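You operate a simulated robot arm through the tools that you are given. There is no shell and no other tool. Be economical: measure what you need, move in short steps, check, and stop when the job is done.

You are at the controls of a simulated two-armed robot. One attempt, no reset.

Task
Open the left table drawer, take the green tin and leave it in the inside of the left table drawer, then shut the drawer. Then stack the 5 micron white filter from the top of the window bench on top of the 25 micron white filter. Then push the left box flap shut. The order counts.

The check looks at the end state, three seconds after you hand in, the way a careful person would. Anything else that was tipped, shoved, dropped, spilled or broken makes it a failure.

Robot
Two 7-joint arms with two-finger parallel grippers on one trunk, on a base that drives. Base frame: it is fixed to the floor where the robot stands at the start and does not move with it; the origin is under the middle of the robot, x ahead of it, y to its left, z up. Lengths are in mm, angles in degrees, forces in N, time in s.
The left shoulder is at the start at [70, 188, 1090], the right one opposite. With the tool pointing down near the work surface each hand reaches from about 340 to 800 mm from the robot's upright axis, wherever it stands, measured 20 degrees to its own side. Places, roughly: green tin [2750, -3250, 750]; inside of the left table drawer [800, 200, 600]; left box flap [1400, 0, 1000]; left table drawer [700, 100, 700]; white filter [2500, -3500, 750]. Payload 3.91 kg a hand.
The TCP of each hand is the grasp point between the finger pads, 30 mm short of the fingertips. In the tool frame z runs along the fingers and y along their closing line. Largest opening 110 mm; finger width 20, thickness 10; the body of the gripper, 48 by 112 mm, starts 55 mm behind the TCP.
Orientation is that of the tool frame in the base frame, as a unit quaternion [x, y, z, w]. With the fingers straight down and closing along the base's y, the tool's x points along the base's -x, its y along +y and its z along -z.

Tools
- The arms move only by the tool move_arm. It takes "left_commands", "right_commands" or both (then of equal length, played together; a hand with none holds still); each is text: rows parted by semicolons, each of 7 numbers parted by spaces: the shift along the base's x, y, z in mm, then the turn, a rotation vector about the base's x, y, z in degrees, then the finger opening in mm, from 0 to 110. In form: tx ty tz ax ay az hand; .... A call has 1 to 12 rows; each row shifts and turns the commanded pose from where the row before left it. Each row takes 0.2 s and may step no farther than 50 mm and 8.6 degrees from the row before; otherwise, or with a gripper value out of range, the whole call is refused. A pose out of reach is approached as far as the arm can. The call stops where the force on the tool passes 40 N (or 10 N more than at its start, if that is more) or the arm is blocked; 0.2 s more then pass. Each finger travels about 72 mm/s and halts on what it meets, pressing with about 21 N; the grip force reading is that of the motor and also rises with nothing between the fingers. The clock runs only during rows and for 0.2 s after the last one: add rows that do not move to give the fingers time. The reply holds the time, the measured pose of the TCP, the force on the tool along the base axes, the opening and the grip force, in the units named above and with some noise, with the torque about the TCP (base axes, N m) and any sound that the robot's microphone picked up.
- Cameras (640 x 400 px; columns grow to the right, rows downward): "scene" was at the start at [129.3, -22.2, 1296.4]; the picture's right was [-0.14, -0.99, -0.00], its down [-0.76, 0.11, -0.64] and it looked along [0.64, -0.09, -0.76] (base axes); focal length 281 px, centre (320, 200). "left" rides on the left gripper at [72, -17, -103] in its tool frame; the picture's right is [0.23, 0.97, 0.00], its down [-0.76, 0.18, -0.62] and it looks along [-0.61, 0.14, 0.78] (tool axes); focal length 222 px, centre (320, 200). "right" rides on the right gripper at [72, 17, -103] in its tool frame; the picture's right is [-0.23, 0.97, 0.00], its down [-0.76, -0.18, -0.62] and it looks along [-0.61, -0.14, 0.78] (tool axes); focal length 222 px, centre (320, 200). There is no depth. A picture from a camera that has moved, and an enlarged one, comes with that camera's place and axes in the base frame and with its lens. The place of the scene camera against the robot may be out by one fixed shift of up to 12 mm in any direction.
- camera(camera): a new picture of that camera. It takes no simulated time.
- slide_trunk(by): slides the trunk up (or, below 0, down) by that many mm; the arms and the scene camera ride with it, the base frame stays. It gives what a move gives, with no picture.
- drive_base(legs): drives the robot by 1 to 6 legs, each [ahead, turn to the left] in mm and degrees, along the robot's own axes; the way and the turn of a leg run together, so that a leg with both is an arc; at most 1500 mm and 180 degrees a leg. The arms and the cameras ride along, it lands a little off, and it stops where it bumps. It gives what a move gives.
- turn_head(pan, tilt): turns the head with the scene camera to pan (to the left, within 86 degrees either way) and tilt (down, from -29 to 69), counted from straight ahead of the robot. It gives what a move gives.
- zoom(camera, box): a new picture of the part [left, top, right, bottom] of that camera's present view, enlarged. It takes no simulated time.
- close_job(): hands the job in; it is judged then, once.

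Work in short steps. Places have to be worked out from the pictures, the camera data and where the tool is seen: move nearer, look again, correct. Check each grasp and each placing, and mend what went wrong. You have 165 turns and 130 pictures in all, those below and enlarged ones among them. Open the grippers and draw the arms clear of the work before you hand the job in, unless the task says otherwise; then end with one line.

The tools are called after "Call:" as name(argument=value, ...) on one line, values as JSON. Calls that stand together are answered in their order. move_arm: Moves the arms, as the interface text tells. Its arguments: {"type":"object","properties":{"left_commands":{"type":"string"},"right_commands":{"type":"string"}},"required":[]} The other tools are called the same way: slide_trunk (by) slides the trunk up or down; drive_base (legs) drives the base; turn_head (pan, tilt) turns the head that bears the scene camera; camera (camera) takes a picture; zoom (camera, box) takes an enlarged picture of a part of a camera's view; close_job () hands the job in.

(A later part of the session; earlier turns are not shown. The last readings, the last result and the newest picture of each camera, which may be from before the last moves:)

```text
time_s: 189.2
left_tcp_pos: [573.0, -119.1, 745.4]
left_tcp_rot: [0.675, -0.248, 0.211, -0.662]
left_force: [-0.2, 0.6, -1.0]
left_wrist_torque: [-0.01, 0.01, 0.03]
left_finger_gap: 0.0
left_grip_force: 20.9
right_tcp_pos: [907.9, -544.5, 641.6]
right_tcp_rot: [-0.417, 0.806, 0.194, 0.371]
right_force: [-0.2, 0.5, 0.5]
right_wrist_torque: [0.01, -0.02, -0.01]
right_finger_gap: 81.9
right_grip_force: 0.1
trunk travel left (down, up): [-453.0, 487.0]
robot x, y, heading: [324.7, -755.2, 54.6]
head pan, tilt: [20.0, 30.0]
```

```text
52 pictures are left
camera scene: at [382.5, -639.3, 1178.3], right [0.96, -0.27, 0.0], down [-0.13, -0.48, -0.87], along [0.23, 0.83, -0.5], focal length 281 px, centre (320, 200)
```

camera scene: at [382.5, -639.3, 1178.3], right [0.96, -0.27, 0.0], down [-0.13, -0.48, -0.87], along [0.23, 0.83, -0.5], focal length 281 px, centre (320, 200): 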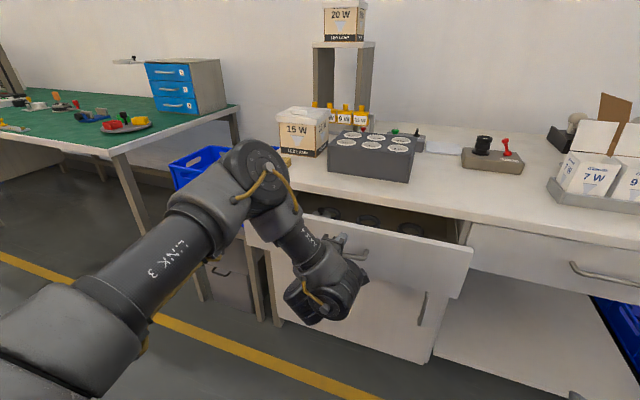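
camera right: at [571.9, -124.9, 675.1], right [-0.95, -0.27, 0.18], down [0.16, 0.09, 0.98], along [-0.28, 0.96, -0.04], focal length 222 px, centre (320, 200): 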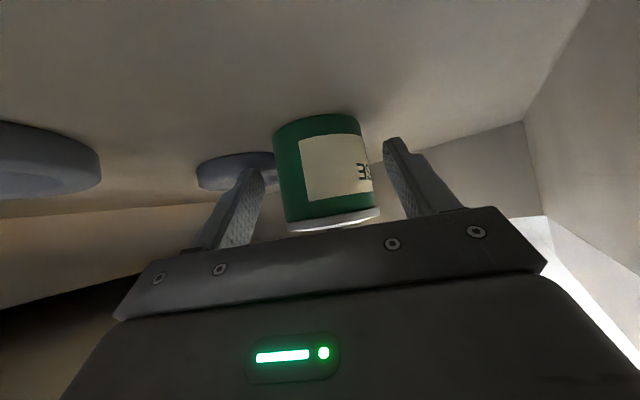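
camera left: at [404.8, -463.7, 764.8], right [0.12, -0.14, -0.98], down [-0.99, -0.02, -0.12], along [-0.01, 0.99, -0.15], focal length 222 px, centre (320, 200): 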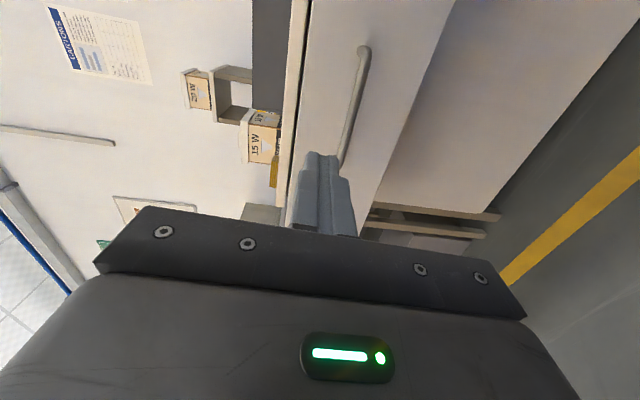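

The drawer is closing smoothly. Continue 110 mm.

Call:
drive_base(legs=[[110, 0]])

Call:
camera(camera="scene")

```text
time_s: 190.3
left_tcp_pos: [636.7, -28.5, 744.6]
left_tcp_rot: [0.676, -0.247, 0.211, -0.662]
left_force: [-0.9, 0.0, -0.4]
left_wrist_torque: [-0.01, -0.01, -0.01]
left_finger_gap: 0.1
left_grip_force: 20.8
right_tcp_pos: [971.2, -453.6, 642.8]
right_tcp_rot: [-0.416, 0.807, 0.194, 0.372]
right_force: [-0.8, -0.4, -0.6]
right_wrist_torque: [-0.01, 0.0, 0.01]
right_finger_gap: 82.4
right_grip_force: 0.1
trunk travel left (down, up): [-453.0, 487.0]
robot x, y, heading: [390.4, -664.8, 54.5]
head pan, tilt: [20.0, 30.0]
```

```text
51 pictures are left
camera scene: at [446.7, -549.3, 1178.3], right [0.96, -0.27, 0.0], down [-0.13, -0.48, -0.87], along [0.23, 0.83, -0.5], focal length 281 px, centre (320, 200)
```

scene: 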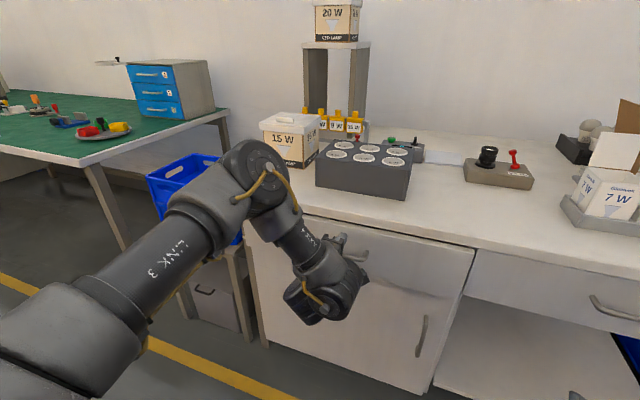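

Nearly closed. Push 35 mm more; it stops on contact force.

Call:
drive_base(legs=[[35, 0]])

Call:
zoom(camera="scene", box=[220, 170, 540, 370])

```text
time_s: 191.3
left_tcp_pos: [656.3, -2.1, 745.5]
left_tcp_rot: [0.674, -0.25, 0.212, -0.662]
left_force: [0.7, 0.4, 0.0]
left_wrist_torque: [-0.02, -0.01, 0.01]
left_finger_gap: 0.0
left_grip_force: 20.7
right_tcp_pos: [991.3, -426.1, 643.6]
right_tcp_rot: [-0.417, 0.806, 0.195, 0.373]
right_force: [1.3, 0.4, 0.7]
right_wrist_torque: [0.0, -0.01, -0.02]
right_finger_gap: 81.8
right_grip_force: 0.0
trunk travel left (down, up): [-453.0, 487.0]
robot x, y, heading: [410.1, -641.2, 54.2]
head pan, tilt: [20.0, 30.0]
stopped in leg 1: the force on the tool passed its limit at 233 N (the readings are from after the stop); the commanded pose is now the measured one
```

```text
2.00 times, centred on (380, 270) of scene
camera zoom: at [465.8, -522.0, 1178.5], right [0.96, -0.27, 0.0], down [-0.13, -0.48, -0.87], along [0.23, 0.83, -0.5], focal length 563 px, centre (200, 60)
```

zoom: 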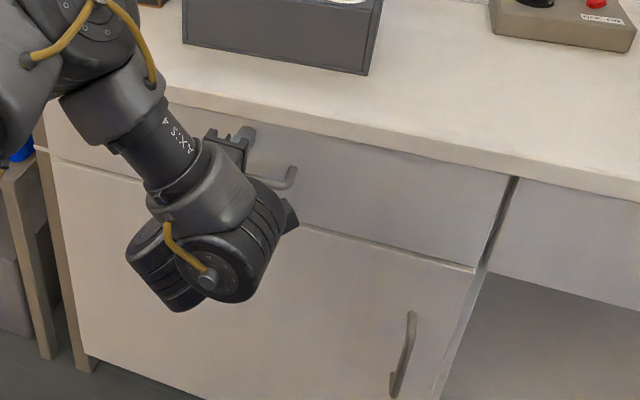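

The drawer is shut. Back off, retract the left arm, raise the trunk, then verify.

Call:
drive_base(legs=[[-95, 0]])

Call:
move_arm(left_commands="-17.9 -24.1 0 0 0 0 0;-17.9 -24.1 0 0 0 0 0;-17.9 -24.1 0 0 0 0 0;-17.9 -24.1 0 0 0 0 0;-17.9 -24.1 0 0 0 0 0;0 0 0 0 0 0 0")

Call:
slide_trunk(by=300)

Call:
camera(camera="scene")

```text
time_s: 192.5
left_tcp_pos: [601.5, -79.5, 745.1]
left_tcp_rot: [0.674, -0.251, 0.212, -0.661]
left_force: [0.1, -0.2, 0.5]
left_wrist_torque: [0.0, 0.0, 0.04]
left_finger_gap: 0.0
left_grip_force: 20.8
right_tcp_pos: [935.5, -505.4, 643.1]
right_tcp_rot: [-0.417, 0.806, 0.195, 0.372]
right_force: [-0.2, -0.8, -0.5]
right_wrist_torque: [0.0, -0.01, 0.02]
right_finger_gap: 81.9
right_grip_force: 0.0
trunk travel left (down, up): [-453.0, 487.0]
robot x, y, heading: [357.4, -718.5, 54.6]
head pan, tilt: [20.0, 30.0]
```

```text
time_s: 193.9
left_tcp_pos: [511.2, -199.2, 745.2]
left_tcp_rot: [0.674, -0.251, 0.211, -0.662]
left_force: [0.1, 0.8, 0.6]
left_wrist_torque: [-0.02, 0.01, 0.03]
left_finger_gap: 0.2
left_grip_force: 21.0
right_tcp_pos: [937.6, -503.7, 642.9]
right_tcp_rot: [-0.417, 0.806, 0.194, 0.372]
right_force: [0.7, -0.1, 0.6]
right_wrist_torque: [0.02, -0.01, -0.02]
right_finger_gap: 81.7
right_grip_force: 0.1
trunk travel left (down, up): [-453.0, 487.0]
robot x, y, heading: [355.7, -717.6, 54.7]
head pan, tilt: [20.0, 30.0]
```

```text
time_s: 196.9
left_tcp_pos: [512.5, -200.5, 1044.5]
left_tcp_rot: [0.675, -0.251, 0.211, -0.661]
left_force: [-0.4, 0.2, 0.2]
left_wrist_torque: [0.0, 0.01, 0.01]
left_finger_gap: 0.0
left_grip_force: 20.6
right_tcp_pos: [936.4, -503.6, 943.1]
right_tcp_rot: [-0.417, 0.805, 0.195, 0.373]
right_force: [0.7, 0.8, 0.9]
right_wrist_torque: [0.04, -0.01, -0.01]
right_finger_gap: 82.2
right_grip_force: 0.1
trunk travel left (down, up): [-753.0, 187.0]
robot x, y, heading: [354.4, -717.3, 54.4]
head pan, tilt: [20.0, 30.0]
```

```text
49 pictures are left
camera scene: at [411.1, -599.0, 1478.4], right [0.96, -0.27, 0.0], down [-0.13, -0.48, -0.87], along [0.23, 0.83, -0.5], focal length 281 px, centre (320, 200)
```

scene: 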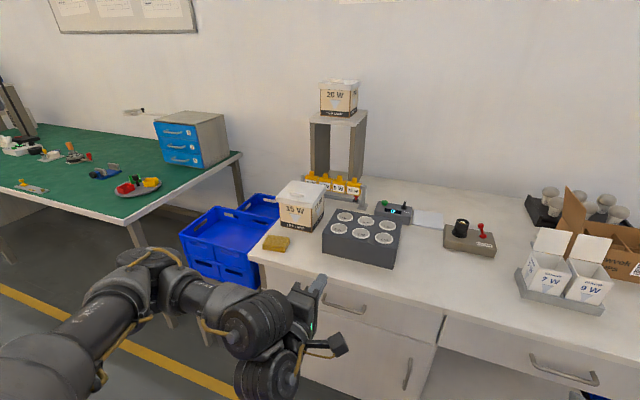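

Drawer verified closed. Now drive back to the window bench, front side, near the filters.

Call:
drive_base(legs=[[0, -91], [1450, 0], [0, -27], [1170, 0], [0, 27]])

Call:
turn_head(pan=-15, tilt=38)

Call:
camera(camera="scene")

```text
time_s: 216.3
left_tcp_pos: [2537.4, -2816.9, 1045.4]
left_tcp_rot: [-0.286, 0.66, -0.624, 0.306]
left_force: [0.4, -0.4, 0.3]
left_wrist_torque: [0.0, 0.03, -0.02]
left_finger_gap: 0.3
left_grip_force: 20.8
right_tcp_pos: [2215.9, -3229.0, 942.7]
right_tcp_rot: [0.293, 0.859, -0.134, 0.398]
right_force: [0.5, 0.0, -0.1]
right_wrist_torque: [0.01, 0.01, 0.01]
right_finger_gap: 82.2
right_grip_force: 0.2
trunk travel left (down, up): [-753.0, 187.0]
robot x, y, heading: [2029.7, -2638.1, -37.9]
head pan, tilt: [20.0, 30.0]
```

```text
time_s: 217.3
left_tcp_pos: [2536.9, -2816.6, 1044.0]
left_tcp_rot: [-0.286, 0.66, -0.624, 0.306]
left_force: [0.0, -0.4, -0.4]
left_wrist_torque: [0.05, -0.02, 0.0]
left_finger_gap: 0.3
left_grip_force: 21.0
right_tcp_pos: [2216.6, -3227.8, 944.0]
right_tcp_rot: [0.293, 0.859, -0.133, 0.399]
right_force: [1.1, 0.3, -0.1]
right_wrist_torque: [-0.02, -0.01, 0.02]
right_finger_gap: 81.9
right_grip_force: 0.1
trunk travel left (down, up): [-753.0, 187.0]
robot x, y, heading: [2024.2, -2639.9, -38.0]
head pan, tilt: [-15.0, 38.0]
```

```text
48 pictures are left
camera scene: at [2121.7, -2748.7, 1466.1], right [-0.8, -0.6, 0.0], down [-0.37, 0.49, -0.79], along [0.48, -0.63, -0.62], focal length 281 px, centre (320, 200)
```

scene: 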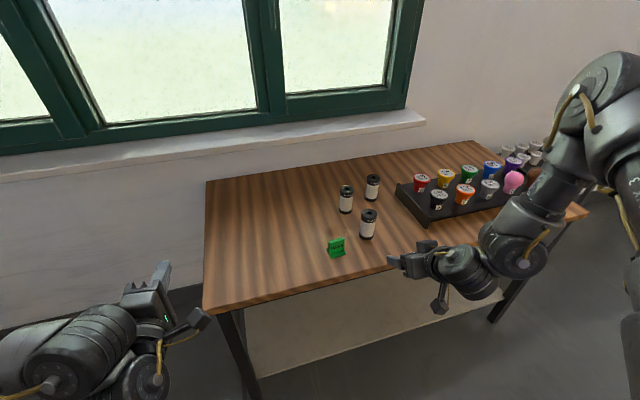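

All three filters are visible. Zoom in on the labels.

Call:
zoom(camera="scene", box=[310, 165, 410, 260])

```text
4.21 times, centred on (360, 212) of scene
camera zoom: at [2121.7, -2748.7, 1466.1], right [-0.8, -0.6, 0.0], down [-0.37, 0.49, -0.79], along [0.48, -0.63, -0.62], focal length 1185 px, centre (152, 147)
```

zoom: 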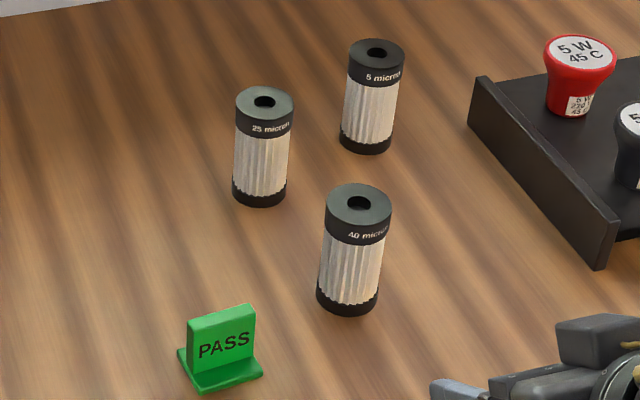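

Labels: front = 40 µm, back left = 25 µm (≈2520, −3429), back right = 5 µm (≈2480, −3555); height ≈107 mm, ⌀≈53. Raise the trunk and drive 220 mm closer.

Call:
slide_trunk(by=110)

Call:
drive_base(legs=[[220, 0]])

Call:
move_arm(right_commands="20 -30 0 0 0 0 95;20 -30 0 0 0 0 95;20 -30 0 0 0 0 95;20 -30 0 0 0 0 95;20 -30 0 0 0 0 95;0 0 0 0 0 0 95")

Call:
camera(camera="scene")

Call:
camera(camera="right")

```text
time_s: 218.7
left_tcp_pos: [2536.5, -2816.9, 1154.5]
left_tcp_rot: [-0.286, 0.661, -0.623, 0.306]
left_force: [-0.1, 0.4, 0.0]
left_wrist_torque: [0.0, -0.01, -0.01]
left_finger_gap: 0.0
left_grip_force: 20.7
right_tcp_pos: [2215.8, -3228.3, 1053.6]
right_tcp_rot: [0.293, 0.859, -0.134, 0.398]
right_force: [0.2, -0.1, -0.5]
right_wrist_torque: [0.01, 0.0, 0.02]
right_finger_gap: 82.2
right_grip_force: 0.0
trunk travel left (down, up): [-863.0, 77.0]
robot x, y, heading: [2029.5, -2636.6, -38.0]
head pan, tilt: [-15.0, 38.0]
```

```text
time_s: 220.4
left_tcp_pos: [2711.5, -2953.2, 1156.6]
left_tcp_rot: [-0.286, 0.66, -0.624, 0.307]
left_force: [-0.5, -0.4, 0.2]
left_wrist_torque: [-0.04, -0.01, 0.03]
left_finger_gap: 0.1
left_grip_force: 21.1
right_tcp_pos: [2391.1, -3363.2, 1052.9]
right_tcp_rot: [0.293, 0.859, -0.134, 0.398]
right_force: [1.2, -0.3, 0.2]
right_wrist_torque: [0.04, 0.03, -0.01]
right_finger_gap: 82.4
right_grip_force: 0.1
trunk travel left (down, up): [-863.0, 77.0]
robot x, y, heading: [2205.2, -2773.8, -37.5]
head pan, tilt: [-15.0, 38.0]
```

```text
time_s: 221.8
left_tcp_pos: [2712.3, -2953.5, 1154.8]
left_tcp_rot: [-0.286, 0.661, -0.624, 0.305]
left_force: [0.3, 0.2, 0.0]
left_wrist_torque: [0.0, 0.02, 0.0]
left_finger_gap: 0.0
left_grip_force: 21.1
right_tcp_pos: [2483.7, -3513.8, 1063.7]
right_tcp_rot: [0.293, 0.859, -0.133, 0.398]
right_force: [-1.2, -0.3, 0.2]
right_wrist_torque: [0.0, -0.02, -0.01]
right_finger_gap: 95.0
right_grip_force: 0.2
right hand out of reach, approached as far as the arm can: row 5
trunk travel left (down, up): [-863.0, 77.0]
robot x, y, heading: [2205.7, -2772.0, -37.7]
head pan, tilt: [-15.0, 38.0]
```

```text
46 pictures are left
camera scene: at [2297.1, -2885.8, 1576.1], right [-0.8, -0.6, 0.0], down [-0.37, 0.49, -0.79], along [0.48, -0.63, -0.62], focal length 281 px, centre (320, 200)
```

scene: 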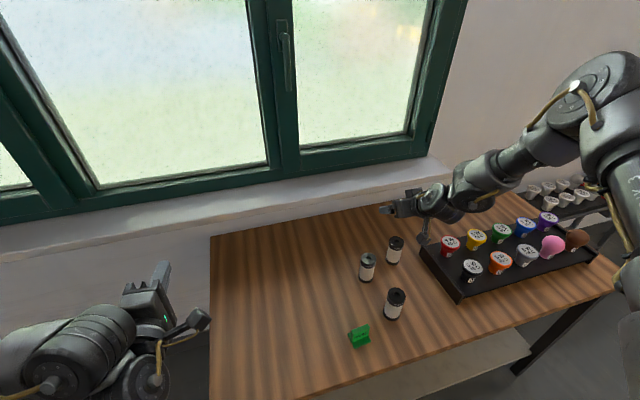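

```text
45 pictures are left
camera right: at [2394.6, -3422.6, 1077.0], right [0.71, 0.68, 0.18], down [-0.1, -0.16, 0.98], along [0.7, -0.71, -0.04], focal length 222 px, centre (320, 200)
```

right: 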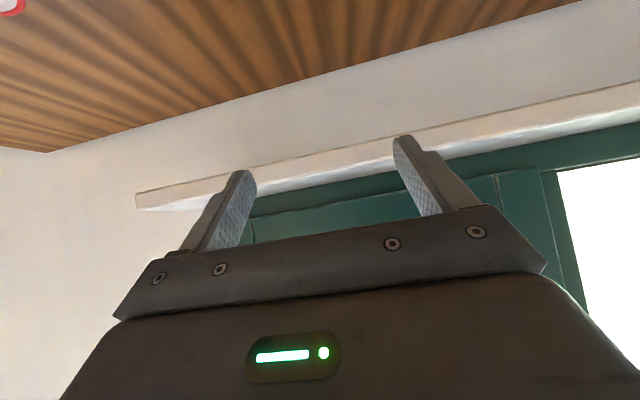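

Zoom for exact filter positions from this nearer viewpoint.

Call:
zoom(camera="scene", box=[340, 220, 440, 330])

```text
3.64 times, centred on (390, 275) of scene
camera zoom: at [2297.1, -2885.8, 1576.1], right [-0.8, -0.6, 0.0], down [-0.37, 0.49, -0.79], along [0.48, -0.63, -0.62], focal length 1023 px, centre (66, -73)
```

zoom: 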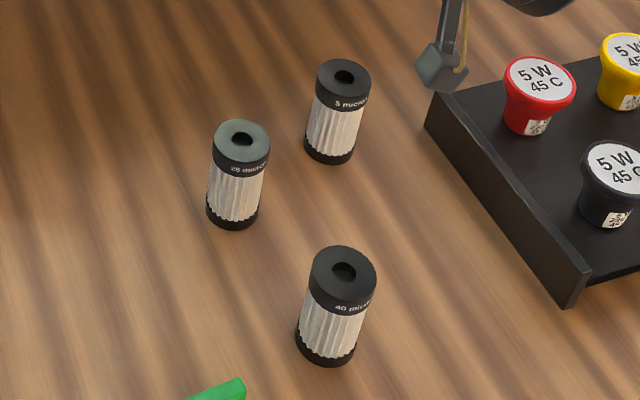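

5 µm at ≈ (2484, −3545), 25 µm at ≈ (2522, −3425). Lower the trunk 110 and adjust the hand behind the 5 µm filter.

Call:
slide_trunk(by=-105)

Call:
move_arm(right_commands="-5 -12 0 0 0 0 95;-5 -12 0 0 0 0 95;0 0 0 0 0 0 95")

Call:
camera(camera="right")

```text
time_s: 223.2
left_tcp_pos: [2712.5, -2953.3, 1050.3]
left_tcp_rot: [-0.287, 0.659, -0.624, 0.306]
left_force: [-0.1, -0.7, 0.3]
left_wrist_torque: [-0.02, -0.02, -0.02]
left_finger_gap: 0.1
left_grip_force: 20.9
right_tcp_pos: [2485.1, -3511.2, 959.6]
right_tcp_rot: [0.292, 0.859, -0.134, 0.399]
right_force: [0.1, -0.4, -0.3]
right_wrist_torque: [0.0, -0.01, 0.0]
right_finger_gap: 94.8
right_grip_force: 0.2
trunk travel left (down, up): [-758.0, 182.0]
robot x, y, heading: [2202.0, -2774.0, -38.0]
head pan, tilt: [-15.0, 38.0]
```

```text
time_s: 224.0
left_tcp_pos: [2713.1, -2952.6, 1050.1]
left_tcp_rot: [-0.287, 0.66, -0.624, 0.306]
left_force: [-0.1, 0.0, 0.4]
left_wrist_torque: [0.0, 0.01, 0.0]
left_finger_gap: 0.0
left_grip_force: 21.2
right_tcp_pos: [2474.4, -3536.3, 961.1]
right_tcp_rot: [0.292, 0.86, -0.133, 0.398]
right_force: [-0.3, 0.7, -0.5]
right_wrist_torque: [-0.03, 0.03, 0.03]
right_finger_gap: 95.1
right_grip_force: 0.0
trunk travel left (down, up): [-758.0, 182.0]
robot x, y, heading: [2200.8, -2772.5, -38.0]
head pan, tilt: [-15.0, 38.0]
```

```text
43 pictures are left
camera right: at [2385.5, -3445.7, 973.1], right [0.71, 0.68, 0.18], down [-0.1, -0.16, 0.98], along [0.7, -0.71, -0.04], focal length 222 px, centre (320, 200)
```

right: 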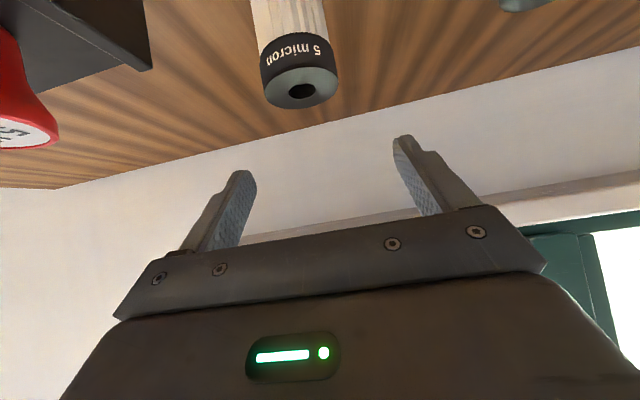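

Lateral alignment is good; filter top is ≈ 898. Lower in two steps.

Call:
slide_trunk(by=-60)

Call:
camera(camera="right")

```text
time_s: 225.0
left_tcp_pos: [2711.6, -2953.5, 991.3]
left_tcp_rot: [-0.286, 0.66, -0.624, 0.306]
left_force: [0.0, 0.2, 0.7]
left_wrist_torque: [0.01, 0.01, -0.02]
left_finger_gap: 0.1
left_grip_force: 21.5
right_tcp_pos: [2475.0, -3536.2, 901.1]
right_tcp_rot: [0.292, 0.859, -0.134, 0.398]
right_force: [-0.4, -0.8, -0.1]
right_wrist_torque: [-0.03, 0.03, 0.01]
right_finger_gap: 95.1
right_grip_force: 0.1
trunk travel left (down, up): [-698.0, 242.0]
robot x, y, heading: [2204.9, -2776.3, -37.7]
head pan, tilt: [-15.0, 38.0]
```

```text
42 pictures are left
camera right: at [2385.4, -3445.6, 913.2], right [0.71, 0.68, 0.18], down [-0.1, -0.15, 0.98], along [0.7, -0.71, -0.04], focal length 222 px, centre (320, 200)
```

right: 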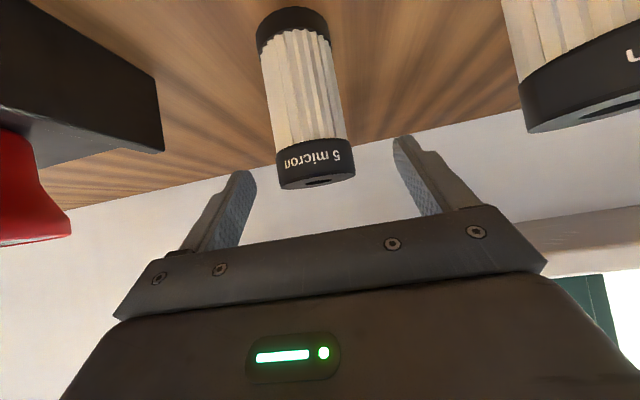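

Clear of the neighbours. Lower 43 mm more and close on the pleated body.

Call:
slide_trunk(by=-43)

Call:
move_arm(right_commands="0 0 0 0 0 0 75;0 0 0 0 0 0 40;0 0 0 0 0 0 40;0 0 0 0 0 0 40;0 0 0 0 0 0 40")

Call:
camera(camera="right")

```text
time_s: 225.8
left_tcp_pos: [2712.4, -2952.0, 947.8]
left_tcp_rot: [-0.286, 0.66, -0.623, 0.306]
left_force: [-1.0, 0.2, -0.1]
left_wrist_torque: [-0.02, 0.0, 0.01]
left_finger_gap: 0.2
left_grip_force: 21.8
right_tcp_pos: [2475.0, -3536.0, 857.6]
right_tcp_rot: [0.293, 0.859, -0.134, 0.398]
right_force: [-0.4, 0.3, 0.1]
right_wrist_torque: [-0.01, 0.04, -0.01]
right_finger_gap: 94.9
right_grip_force: 0.1
trunk travel left (down, up): [-655.0, 285.0]
robot x, y, heading: [2206.1, -2777.4, -37.8]
head pan, tilt: [-15.0, 38.0]
```

```text
time_s: 227.0
left_tcp_pos: [2711.6, -2952.3, 947.7]
left_tcp_rot: [-0.286, 0.66, -0.624, 0.306]
left_force: [0.1, 0.3, -0.2]
left_wrist_torque: [0.0, 0.02, 0.0]
left_finger_gap: 0.0
left_grip_force: 20.9
right_tcp_pos: [2474.7, -3535.8, 857.2]
right_tcp_rot: [0.293, 0.859, -0.134, 0.398]
right_force: [-1.3, -0.2, 0.3]
right_wrist_torque: [-0.07, 0.03, 0.01]
right_finger_gap: 46.7
right_grip_force: 20.5
trunk travel left (down, up): [-655.0, 285.0]
robot x, y, heading: [2206.0, -2775.7, -37.9]
head pan, tilt: [-15.0, 38.0]
```

```text
41 pictures are left
camera right: at [2385.3, -3445.7, 870.1], right [0.71, 0.68, 0.18], down [-0.1, -0.15, 0.98], along [0.7, -0.71, -0.04], focal length 222 px, centre (320, 200)
```

right: 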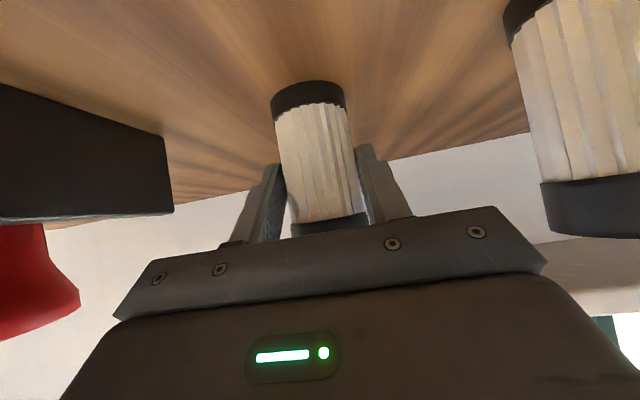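

Gripped at 46.7 mm. Lift 130 mm and check the hold.

Call:
slide_trunk(by=130)

Call:
move_arm(right_commands="8 24 0 0 0 0 40;8 24 0 0 0 0 40;8 24 0 0 0 0 40;8 23 0 0 0 0 40;7 23 0 0 0 0 40;0 0 0 0 0 0 40")

Call:
camera(camera="right")

Call:
camera(camera="scene")

```text
time_s: 228.6
left_tcp_pos: [2713.5, -2953.3, 1076.8]
left_tcp_rot: [-0.286, 0.661, -0.623, 0.305]
left_force: [-0.6, 1.3, 0.8]
left_wrist_torque: [-0.03, 0.02, -0.02]
left_finger_gap: 0.0
left_grip_force: 21.2
right_tcp_pos: [2474.3, -3537.0, 987.1]
right_tcp_rot: [0.293, 0.859, -0.133, 0.397]
right_force: [-0.2, 0.0, -0.3]
right_wrist_torque: [-0.01, 0.01, -0.01]
right_finger_gap: 46.6
right_grip_force: 21.0
trunk travel left (down, up): [-785.0, 155.0]
robot x, y, heading: [2204.3, -2774.3, -37.7]
head pan, tilt: [-15.0, 38.0]
```

```text
time_s: 230.0
left_tcp_pos: [2712.9, -2953.5, 1076.3]
left_tcp_rot: [-0.285, 0.661, -0.623, 0.305]
left_force: [-0.3, 0.2, -0.7]
left_wrist_torque: [-0.01, -0.03, -0.02]
left_finger_gap: 0.3
left_grip_force: 20.9
right_tcp_pos: [2505.6, -3420.1, 997.9]
right_tcp_rot: [0.293, 0.859, -0.133, 0.397]
right_force: [-0.1, 0.1, -0.1]
right_wrist_torque: [0.0, 0.03, -0.01]
right_finger_gap: 46.6
right_grip_force: 20.8
right hand out of reach, approached as far as the arm can: row 4, 5
trunk travel left (down, up): [-785.0, 155.0]
robot x, y, heading: [2203.1, -2772.7, -37.7]
head pan, tilt: [-15.0, 38.0]
```

```text
40 pictures are left
camera right: at [2416.6, -3329.4, 1010.2], right [0.71, 0.68, 0.18], down [-0.1, -0.16, 0.98], along [0.7, -0.71, -0.05], focal length 222 px, centre (320, 200)
```

right: 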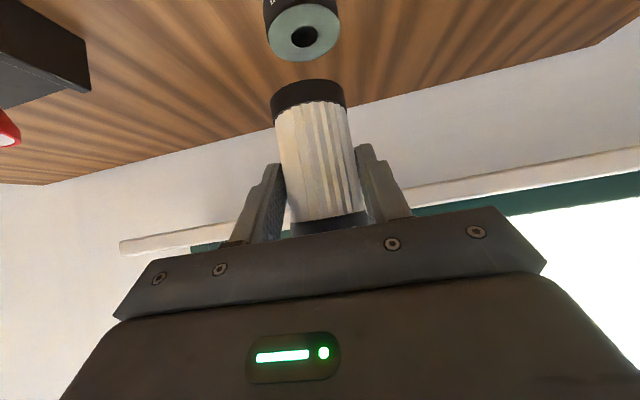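

```text
39 pictures are left
camera scene: at [2297.8, -2885.7, 1498.1], right [-0.8, -0.6, 0.0], down [-0.37, 0.49, -0.79], along [0.48, -0.63, -0.62], focal length 281 px, centre (320, 200)
```

scene: 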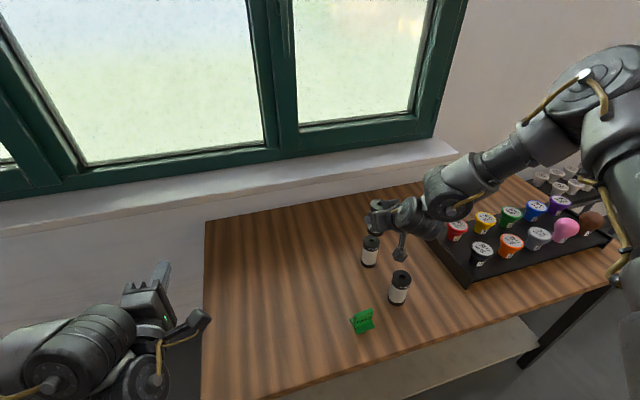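

The arm is at its inward limit; rotate the base 2° left and correct. Right camera says the 25 µm filter is ~4 mm to the right of the held one.

Call:
drive_base(legs=[[0, 2]])

Call:
camera(camera="right")

```text
time_s: 230.8
left_tcp_pos: [2717.6, -2937.4, 1077.2]
left_tcp_rot: [-0.297, 0.656, -0.618, 0.316]
left_force: [0.0, -0.2, -1.0]
left_wrist_torque: [0.01, 0.02, 0.01]
left_finger_gap: 0.0
left_grip_force: 20.8
right_tcp_pos: [2526.9, -3410.8, 997.6]
right_tcp_rot: [0.279, 0.864, -0.127, 0.4]
right_force: [0.2, 0.7, -0.8]
right_wrist_torque: [0.0, -0.01, 0.01]
right_finger_gap: 46.7
right_grip_force: 21.3
trunk travel left (down, up): [-785.0, 155.0]
robot x, y, heading: [2202.0, -2773.3, -36.1]
head pan, tilt: [-15.0, 38.0]
```

```text
38 pictures are left
camera right: at [2434.3, -3323.0, 1009.8], right [0.69, 0.71, 0.18], down [-0.09, -0.16, 0.98], along [0.72, -0.69, -0.05], focal length 222 px, centre (320, 200)
```

right: 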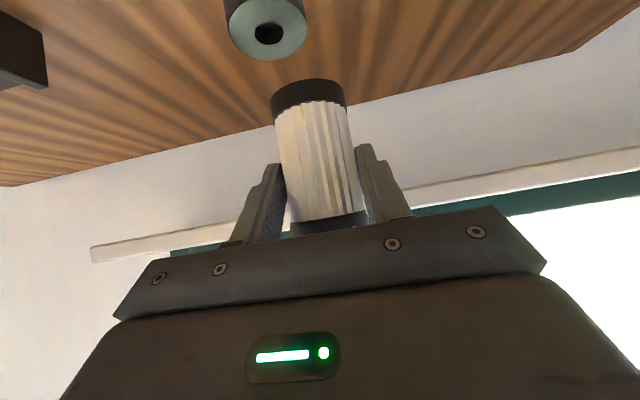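

Shift the hand (−18, −7) to bring the axes together, and lower 25 mm.

Call:
move_arm(right_commands="-9 -3.5 0 0 0 0 40;-9 -3.5 0 0 0 0 40;0 0 0 0 0 0 40")

Call:
slide_trunk(by=-25)

Call:
camera(camera="right")

Call:
zoom(camera="scene", box=[330, 190, 430, 280])

```text
time_s: 231.6
left_tcp_pos: [2718.3, -2936.3, 1077.3]
left_tcp_rot: [-0.297, 0.655, -0.618, 0.317]
left_force: [0.3, 0.5, 0.4]
left_wrist_torque: [-0.01, 0.02, -0.06]
left_finger_gap: 0.0
left_grip_force: 21.2
right_tcp_pos: [2510.5, -3416.8, 996.9]
right_tcp_rot: [0.279, 0.864, -0.127, 0.399]
right_force: [-0.5, 0.0, 0.0]
right_wrist_torque: [-0.01, 0.01, -0.02]
right_finger_gap: 46.6
right_grip_force: 21.1
trunk travel left (down, up): [-785.0, 155.0]
robot x, y, heading: [2203.1, -2772.5, -35.8]
head pan, tilt: [-15.0, 38.0]
```

```text
time_s: 232.3
left_tcp_pos: [2718.8, -2936.0, 1051.5]
left_tcp_rot: [-0.297, 0.655, -0.618, 0.316]
left_force: [0.5, -0.3, 0.6]
left_wrist_torque: [0.01, 0.01, 0.0]
left_finger_gap: 0.0
left_grip_force: 20.9
right_tcp_pos: [2510.1, -3417.5, 973.0]
right_tcp_rot: [0.278, 0.864, -0.126, 0.4]
right_force: [0.3, -0.1, -0.9]
right_wrist_torque: [0.0, 0.02, -0.02]
right_finger_gap: 46.6
right_grip_force: 21.6
trunk travel left (down, up): [-760.0, 180.0]
robot x, y, heading: [2203.2, -2775.2, -36.0]
head pan, tilt: [-15.0, 38.0]
```

```text
37 pictures are left
camera right: at [2417.1, -3329.5, 985.0], right [0.69, 0.71, 0.18], down [-0.09, -0.16, 0.98], along [0.72, -0.69, -0.05], focal length 222 px, centre (320, 200)
```

right: 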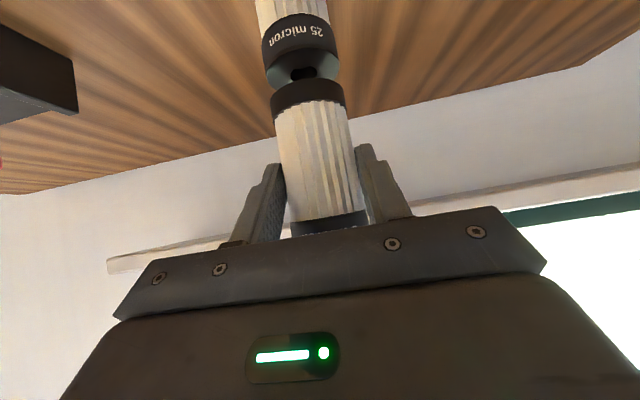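

```text
4.44 times, centred on (380, 235) of scene
camera zoom: at [2300.8, -2882.0, 1473.1], right [-0.78, -0.63, 0.0], down [-0.39, 0.48, -0.79], along [0.5, -0.61, -0.62], focal length 1250 px, centre (53, 44)
```

zoom: 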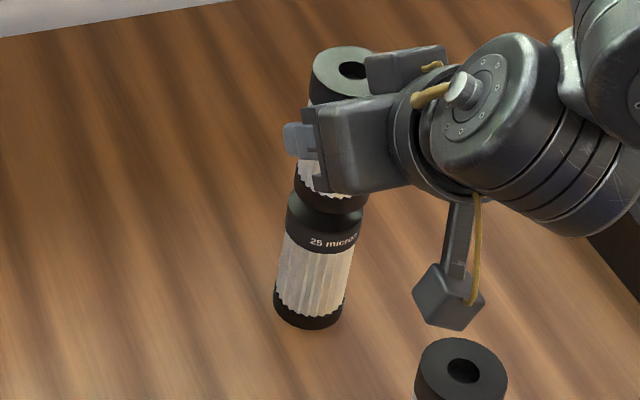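

Lateral alignment looks within ~1 mm. Lower 13 mm to near contact and check fore–aft alignment.

Call:
slide_trunk(by=-13)

Call:
zoom(camera="scene", box=[340, 200, 420, 270])

Call:
zoom(camera="right", box=[220, 0, 420, 125])

```text
time_s: 232.9
left_tcp_pos: [2718.8, -2935.1, 1038.9]
left_tcp_rot: [-0.297, 0.656, -0.618, 0.317]
left_force: [-0.6, 0.1, 0.8]
left_wrist_torque: [-0.03, -0.02, -0.05]
left_finger_gap: 0.1
left_grip_force: 20.7
right_tcp_pos: [2509.0, -3417.2, 960.0]
right_tcp_rot: [0.278, 0.864, -0.126, 0.4]
right_force: [0.2, 0.6, -0.8]
right_wrist_torque: [0.0, 0.02, -0.01]
right_finger_gap: 46.7
right_grip_force: 21.2
trunk travel left (down, up): [-747.0, 193.0]
robot x, y, heading: [2203.0, -2772.5, -35.8]
head pan, tilt: [-15.0, 38.0]
```

```text
5.71 times, centred on (380, 235) of scene
camera zoom: at [2300.8, -2882.1, 1460.1], right [-0.78, -0.63, 0.0], down [-0.39, 0.48, -0.79], along [0.5, -0.61, -0.62], focal length 1608 px, centre (-23, 0)
```

zoom: 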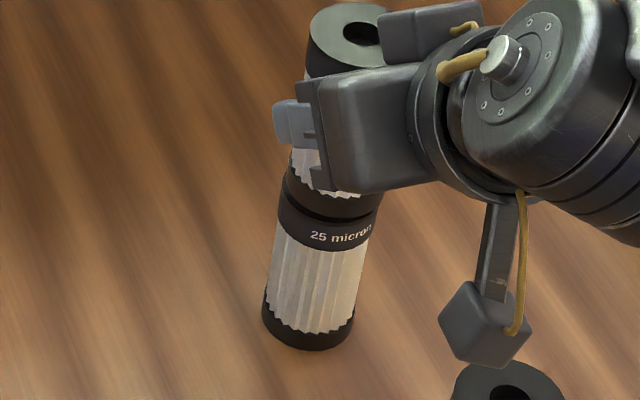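

```text
3.20 times, centred on (320, 62) of right
camera zoom: at [2417.1, -3329.5, 971.9], right [0.69, 0.71, 0.18], down [-0.09, -0.16, 0.98], along [0.72, -0.69, -0.05], focal length 711 px, centre (320, 640)
```

zoom: 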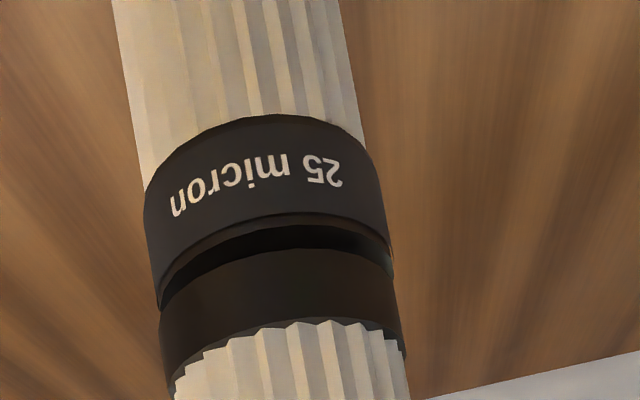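

Well aligned (maybe 2–3 mm too far forward). Correct by 2 mm and lower until contact.

Call:
move_arm(right_commands="-1.6 1.2 0 0 0 0 40;0 0 0 0 0 0 40")

Call:
slide_trunk(by=-4)

Call:
slide_trunk(by=-2)

```text
time_s: 233.5
left_tcp_pos: [2718.5, -2935.5, 1038.8]
left_tcp_rot: [-0.297, 0.655, -0.619, 0.317]
left_force: [0.2, 0.1, -0.6]
left_wrist_torque: [-0.03, -0.05, -0.03]
left_finger_gap: 0.1
left_grip_force: 20.6
right_tcp_pos: [2509.3, -3415.6, 958.7]
right_tcp_rot: [0.279, 0.864, -0.127, 0.4]
right_force: [-0.1, -0.2, -1.3]
right_wrist_torque: [0.02, 0.02, -0.03]
right_finger_gap: 46.5
right_grip_force: 20.9
trunk travel left (down, up): [-747.0, 193.0]
robot x, y, heading: [2202.8, -2771.7, -35.8]
head pan, tilt: [-15.0, 38.0]
```

```text
time_s: 234.1
left_tcp_pos: [2719.2, -2935.5, 1036.2]
left_tcp_rot: [-0.297, 0.655, -0.619, 0.317]
left_force: [-0.4, -0.2, 0.5]
left_wrist_torque: [-0.01, 0.02, -0.04]
left_finger_gap: 0.2
left_grip_force: 21.0
right_tcp_pos: [2507.9, -3416.0, 953.7]
right_tcp_rot: [0.278, 0.864, -0.126, 0.4]
right_force: [0.3, 0.1, -0.1]
right_wrist_torque: [0.0, -0.01, 0.05]
right_finger_gap: 46.1
right_grip_force: 20.3
trunk travel left (down, up): [-743.0, 197.0]
robot x, y, heading: [2202.5, -2776.9, -35.8]
head pan, tilt: [-15.0, 38.0]
```

```text
time_s: 234.6
left_tcp_pos: [2716.8, -2934.4, 1033.2]
left_tcp_rot: [-0.298, 0.654, -0.619, 0.316]
left_force: [-0.4, -0.5, -0.1]
left_wrist_torque: [0.0, -0.01, 0.01]
left_finger_gap: 0.2
left_grip_force: 21.1
right_tcp_pos: [2508.3, -3414.1, 954.2]
right_tcp_rot: [0.278, 0.864, -0.126, 0.401]
right_force: [-2.2, -0.3, 6.0]
right_wrist_torque: [-0.1, 0.04, 0.0]
right_finger_gap: 46.6
right_grip_force: 20.9
trunk travel left (down, up): [-741.0, 199.0]
robot x, y, heading: [2205.5, -2774.9, -36.1]
head pan, tilt: [-15.0, 38.0]
```

Contact (6 N). Check the alignment before releasing.

Call:
zoom(camera="right", box=[220, 0, 420, 125])

Call:
zoom(camera="scene", box=[340, 200, 420, 270])

```text
3.20 times, centred on (320, 62) of right
camera zoom: at [2415.7, -3328.0, 966.4], right [0.69, 0.71, 0.18], down [-0.09, -0.16, 0.98], along [0.72, -0.69, -0.04], focal length 711 px, centre (320, 640)
```

zoom: 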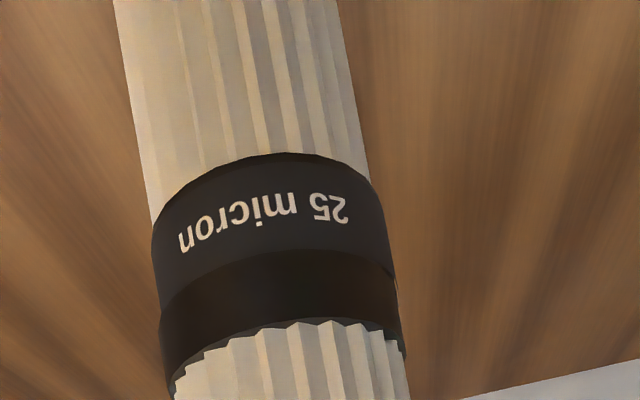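

```text
5.71 times, centred on (380, 235) of scene
camera zoom: at [2300.8, -2881.7, 1454.3], right [-0.78, -0.63, 0.0], down [-0.39, 0.48, -0.79], along [0.5, -0.61, -0.62], focal length 1608 px, centre (-23, 0)
```

zoom: 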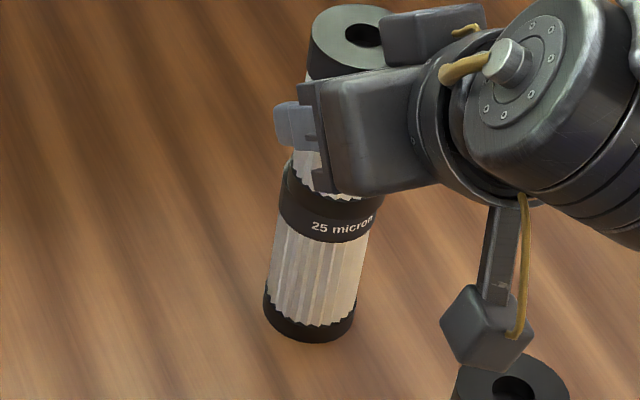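

The caps are flush. Release slowly.

Call:
move_arm(right_commands="0 0 0 0 0 0 50;0 0 0 0 0 0 58;0 0 0 0 0 0 70;0 0 0 0 0 0 90;0 0 0 0 0 0 95;0 0 0 0 0 0 95")

Call:
zoom(camera="right", box=[180, 0, 460, 250])

```text
time_s: 236.0
left_tcp_pos: [2718.5, -2936.1, 1032.6]
left_tcp_rot: [-0.297, 0.656, -0.618, 0.316]
left_force: [0.2, 0.0, -0.1]
left_wrist_torque: [0.02, 0.0, -0.02]
left_finger_gap: 0.0
left_grip_force: 21.0
right_tcp_pos: [2507.0, -3414.7, 952.8]
right_tcp_rot: [0.278, 0.864, -0.126, 0.4]
right_force: [0.6, 0.0, -0.4]
right_wrist_torque: [0.0, -0.01, -0.03]
right_finger_gap: 95.2
right_grip_force: 0.0
trunk travel left (down, up): [-741.0, 199.0]
robot x, y, heading: [2204.7, -2775.1, -35.7]
head pan, tilt: [-15.0, 38.0]
```

```text
1.60 times, centred on (320, 125) of right
camera zoom: at [2415.6, -3328.1, 965.8], right [0.69, 0.71, 0.18], down [-0.09, -0.16, 0.98], along [0.72, -0.69, -0.05], focal length 355 px, centre (320, 320)
```

zoom: 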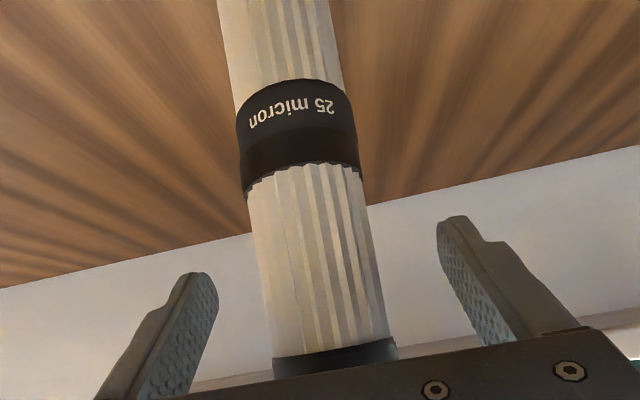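

Stack stands. Raise the hand straight up 160 mm, then back away.

Call:
slide_trunk(by=160)

Call:
drive_base(legs=[[-300, 0]])

Call:
camera(camera="scene")

```text
time_s: 237.8
left_tcp_pos: [2718.6, -2936.5, 1194.7]
left_tcp_rot: [-0.297, 0.655, -0.618, 0.317]
left_force: [0.0, -0.4, -0.1]
left_wrist_torque: [0.01, -0.02, 0.0]
left_finger_gap: 0.1
left_grip_force: 21.5
right_tcp_pos: [2508.3, -3414.9, 1112.8]
right_tcp_rot: [0.278, 0.864, -0.127, 0.4]
right_force: [-0.7, 0.2, 0.1]
right_wrist_torque: [0.06, -0.03, 0.01]
right_finger_gap: 94.9
right_grip_force: 0.0
trunk travel left (down, up): [-901.0, 39.0]
robot x, y, heading: [2203.6, -2774.7, -35.7]
head pan, tilt: [-15.0, 38.0]
```

```text
time_s: 239.8
left_tcp_pos: [2477.2, -2760.1, 1192.3]
left_tcp_rot: [-0.297, 0.656, -0.618, 0.317]
left_force: [-0.2, -0.4, 0.4]
left_wrist_torque: [-0.02, -0.02, 0.01]
left_finger_gap: 0.4
left_grip_force: 21.0
right_tcp_pos: [2266.6, -3240.8, 1112.1]
right_tcp_rot: [0.278, 0.865, -0.126, 0.398]
right_force: [-0.6, 0.4, 0.4]
right_wrist_torque: [-0.02, 0.02, 0.04]
right_finger_gap: 95.1
right_grip_force: 0.2
trunk travel left (down, up): [-901.0, 39.0]
robot x, y, heading: [1959.9, -2604.2, -35.9]
head pan, tilt: [-15.0, 38.0]
```

```text
30 pictures are left
camera scene: at [2059.6, -2707.4, 1613.9], right [-0.78, -0.63, 0.0], down [-0.39, 0.48, -0.79], along [0.5, -0.61, -0.62], focal length 281 px, centre (320, 200)
```

scene: 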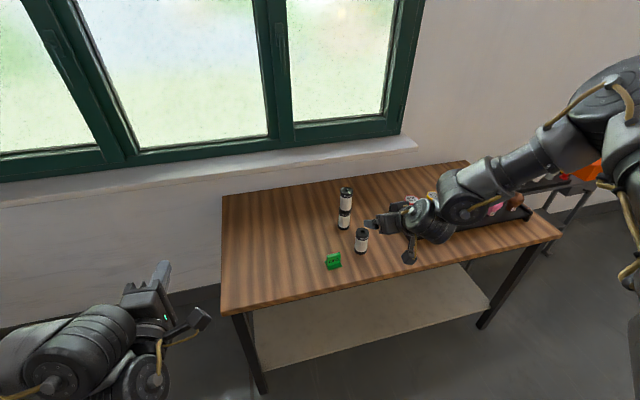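

The 5 µm filter stands on the 25 µm one. Now back out toward the right end of the table for the box flap.

Call:
drive_base(legs=[[0, -22], [-1300, 0], [-553, 0], [0, 55]])

Call:
turn_head(pan=50, tilt=20)

Call:
camera(camera="scene")

```text
time_s: 252.6
left_tcp_pos: [1519.0, -925.2, 1194.2]
left_tcp_rot: [-0.47, 0.544, -0.503, 0.479]
left_force: [0.6, -0.1, -0.1]
left_wrist_torque: [-0.02, -0.03, -0.02]
left_finger_gap: 0.1
left_grip_force: 21.6
right_tcp_pos: [1601.7, -1442.5, 1112.4]
right_tcp_rot: [0.023, 0.907, -0.009, 0.419]
right_force: [0.1, -0.6, 1.3]
right_wrist_torque: [0.01, 0.01, 0.02]
right_finger_gap: 94.9
right_grip_force: 0.1
trunk travel left (down, up): [-901.0, 39.0]
robot x, y, heading: [997.7, -1065.9, -2.7]
head pan, tilt: [-15.0, 38.0]
```

```text
time_s: 253.9
left_tcp_pos: [1518.8, -924.4, 1193.7]
left_tcp_rot: [-0.472, 0.543, -0.504, 0.479]
left_force: [0.8, 0.5, -0.2]
left_wrist_torque: [-0.02, 0.0, 0.0]
left_finger_gap: 0.2
left_grip_force: 20.7
right_tcp_pos: [1602.3, -1441.8, 1113.6]
right_tcp_rot: [0.02, 0.907, -0.007, 0.42]
right_force: [0.4, 0.0, 0.6]
right_wrist_torque: [-0.01, 0.0, -0.01]
right_finger_gap: 95.0
right_grip_force: 0.1
trunk travel left (down, up): [-901.0, 39.0]
robot x, y, heading: [995.0, -1070.8, -2.9]
head pan, tilt: [50.0, 20.0]
```

```text
29 pictures are left
camera scene: at [1114.6, -1015.5, 1642.5], right [0.73, -0.68, 0.0], down [-0.23, -0.25, -0.94], along [0.64, 0.69, -0.34], focal length 281 px, centre (320, 200)
```

scene: 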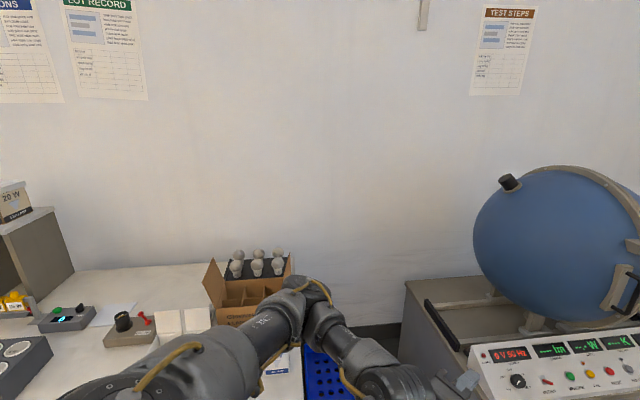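

Zoom on the cardboard box.

Call:
zoom(camera="scene", box=[140, 230, 320, 345])

```text
3.48 times, centred on (230, 288) of scene
camera zoom: at [1114.6, -1015.5, 1642.5], right [0.73, -0.68, 0.0], down [-0.23, -0.25, -0.94], along [0.64, 0.69, -0.34], focal length 979 px, centre (633, -104)
```

zoom: 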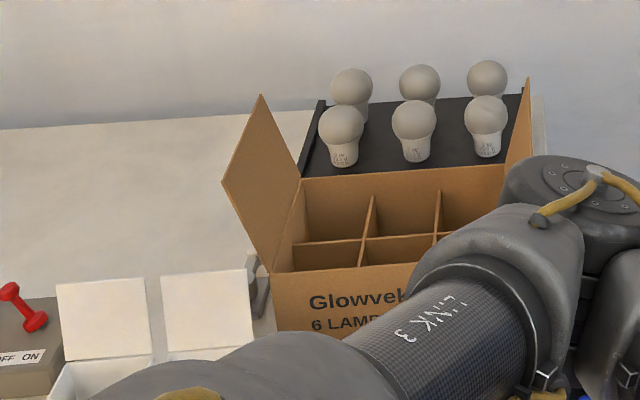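

Geometry worked out: box top z≈895, left flap hinge at s≈1206 (d 750–913), free edge at s≈1170, z≈1015. I'll bring the right hand in from above via heading ≈90°.

Call:
drive_base(legs=[[0, 91.5], [310, 0]])

Call:
turn_head(pan=-20, tilt=35)

Call:
camera(camera="scene")

```text
time_s: 259.9
left_tcp_pos: [828.4, -250.2, 1194.7]
left_tcp_rot: [0.717, -0.034, 0.001, -0.696]
left_force: [0.6, 0.1, -1.3]
left_wrist_torque: [-0.06, 0.0, -0.01]
left_finger_gap: 0.0
left_grip_force: 20.8
right_tcp_pos: [1341.5, -139.5, 1114.3]
right_tcp_rot: [0.642, -0.642, -0.298, -0.295]
right_force: [-0.5, -0.1, 0.3]
right_wrist_torque: [-0.02, -0.01, 0.04]
right_finger_gap: 95.1
right_grip_force: 0.0
trunk travel left (down, up): [-901.0, 39.0]
robot x, y, heading: [995.0, -760.3, 90.1]
head pan, tilt: [50.0, 20.0]
```

```text
time_s: 261.4
left_tcp_pos: [829.1, -247.3, 1194.8]
left_tcp_rot: [0.719, -0.033, 0.001, -0.695]
left_force: [0.2, -0.2, -0.5]
left_wrist_torque: [0.04, -0.01, -0.01]
left_finger_gap: 0.0
left_grip_force: 20.7
right_tcp_pos: [1340.6, -137.8, 1113.3]
right_tcp_rot: [0.642, -0.641, -0.299, -0.295]
right_force: [0.2, -0.3, -0.1]
right_wrist_torque: [0.02, -0.04, 0.02]
right_finger_gap: 94.9
right_grip_force: 0.2
trunk travel left (down, up): [-901.0, 39.0]
robot x, y, heading: [998.7, -754.4, 89.7]
head pan, tilt: [-20.0, 35.0]
```

```text
27 pictures are left
camera scene: at [1031.5, -637.3, 1618.6], right [0.94, -0.34, 0.0], down [-0.2, -0.54, -0.82], along [0.28, 0.77, -0.57], focal length 281 px, centre (320, 200)
```

scene: 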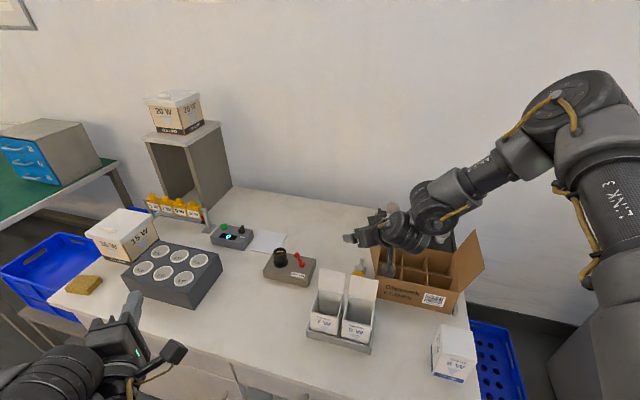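

Right hand hovers near the flap. Move the base 45 mm forward for reach, close the fingers, and pitch the tool to ~30° from vertical.

Call:
drive_base(legs=[[45, 0]])

Call:
move_arm(right_commands="0 0 0 -7 0 0 40;0 0 0 -7 0 0 0;0 0 0 -6 0 0 0;0 0 0 0 0 0 0;0 0 0 0 0 0 0")

```text
time_s: 262.2
left_tcp_pos: [827.2, -213.0, 1197.3]
left_tcp_rot: [0.715, -0.035, 0.002, -0.698]
left_force: [-0.2, -0.3, 0.3]
left_wrist_torque: [0.01, -0.02, 0.0]
left_finger_gap: 0.1
left_grip_force: 21.1
right_tcp_pos: [1341.4, -102.3, 1119.8]
right_tcp_rot: [-0.64, 0.641, 0.302, 0.299]
right_force: [-0.2, 0.0, 0.2]
right_wrist_torque: [-0.03, 0.0, 0.0]
right_finger_gap: 95.0
right_grip_force: 0.1
trunk travel left (down, up): [-901.0, 39.0]
robot x, y, heading: [998.3, -715.8, 89.6]
head pan, tilt: [-20.0, 35.0]
```

```text
time_s: 263.4
left_tcp_pos: [828.6, -206.4, 1193.2]
left_tcp_rot: [0.717, -0.034, 0.002, -0.696]
left_force: [0.0, -0.4, 0.9]
left_wrist_torque: [0.01, 0.01, 0.02]
left_finger_gap: 0.0
left_grip_force: 21.3
right_tcp_pos: [1341.7, -96.6, 1115.5]
right_tcp_rot: [-0.682, 0.685, 0.183, 0.18]
right_force: [-0.4, 0.1, 0.8]
right_wrist_torque: [0.01, -0.01, -0.01]
right_finger_gap: 0.0
right_grip_force: 20.8
trunk travel left (down, up): [-901.0, 39.0]
robot x, y, heading: [997.0, -715.4, 89.9]
head pan, tilt: [-20.0, 35.0]
```

Pitch is 30°. Move over to the start point left of the flap, staying high, and look.

Call:
move_arm(right_commands="12 19 0 0 0 0 0;12 19 0 0 0 0 0;12 18 0 0 0 0 0;11 18 0 0 0 0 0;0 0 0 0 0 0 0")

Call:
camera(camera="scene")

Call:
camera(camera="right")

```text
time_s: 264.6
left_tcp_pos: [828.0, -205.7, 1195.8]
left_tcp_rot: [0.718, -0.035, 0.002, -0.696]
left_force: [0.2, 0.0, -0.8]
left_wrist_torque: [0.01, 0.0, -0.01]
left_finger_gap: 0.0
left_grip_force: 20.4
right_tcp_pos: [1391.6, -28.8, 1121.7]
right_tcp_rot: [-0.683, 0.684, 0.184, 0.179]
right_force: [-0.4, 0.1, -0.3]
right_wrist_torque: [0.02, 0.01, 0.02]
right_finger_gap: 0.0
right_grip_force: 20.8
right hand out of reach, approached as far as the arm can: row 4
trunk travel left (down, up): [-901.0, 39.0]
robot x, y, heading: [1000.3, -717.9, 89.9]
head pan, tilt: [-20.0, 35.0]
```

```text
26 pictures are left
camera scene: at [1032.0, -593.0, 1618.7], right [0.94, -0.35, 0.0], down [-0.2, -0.54, -0.82], along [0.28, 0.77, -0.57], focal length 281 px, centre (320, 200)
```

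scene: 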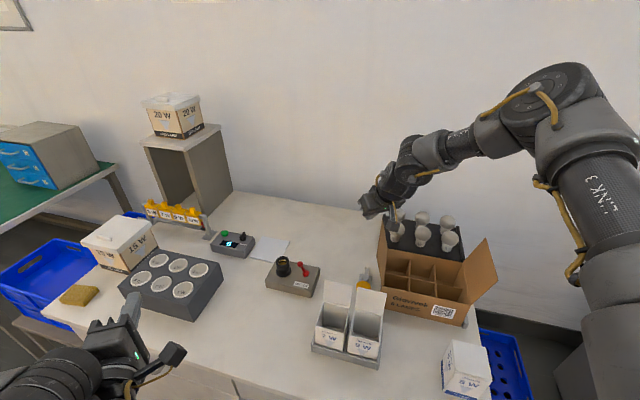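

```text
25 pictures are left
camera right: at [1374.5, -143.3, 1175.6], right [-0.97, 0.2, 0.12], down [0.18, 0.35, 0.92], along [0.14, 0.92, -0.38], focal length 222 px, centre (320, 200)
```

right: 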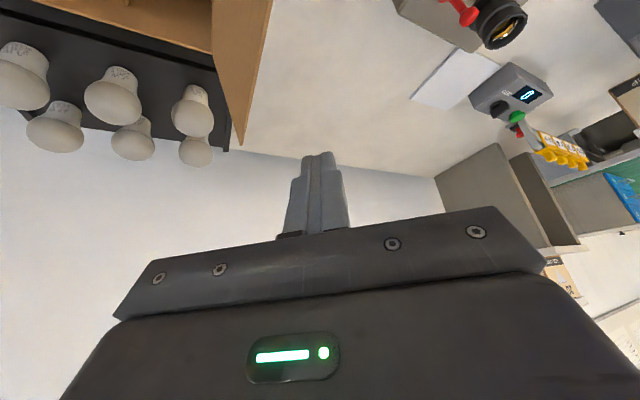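

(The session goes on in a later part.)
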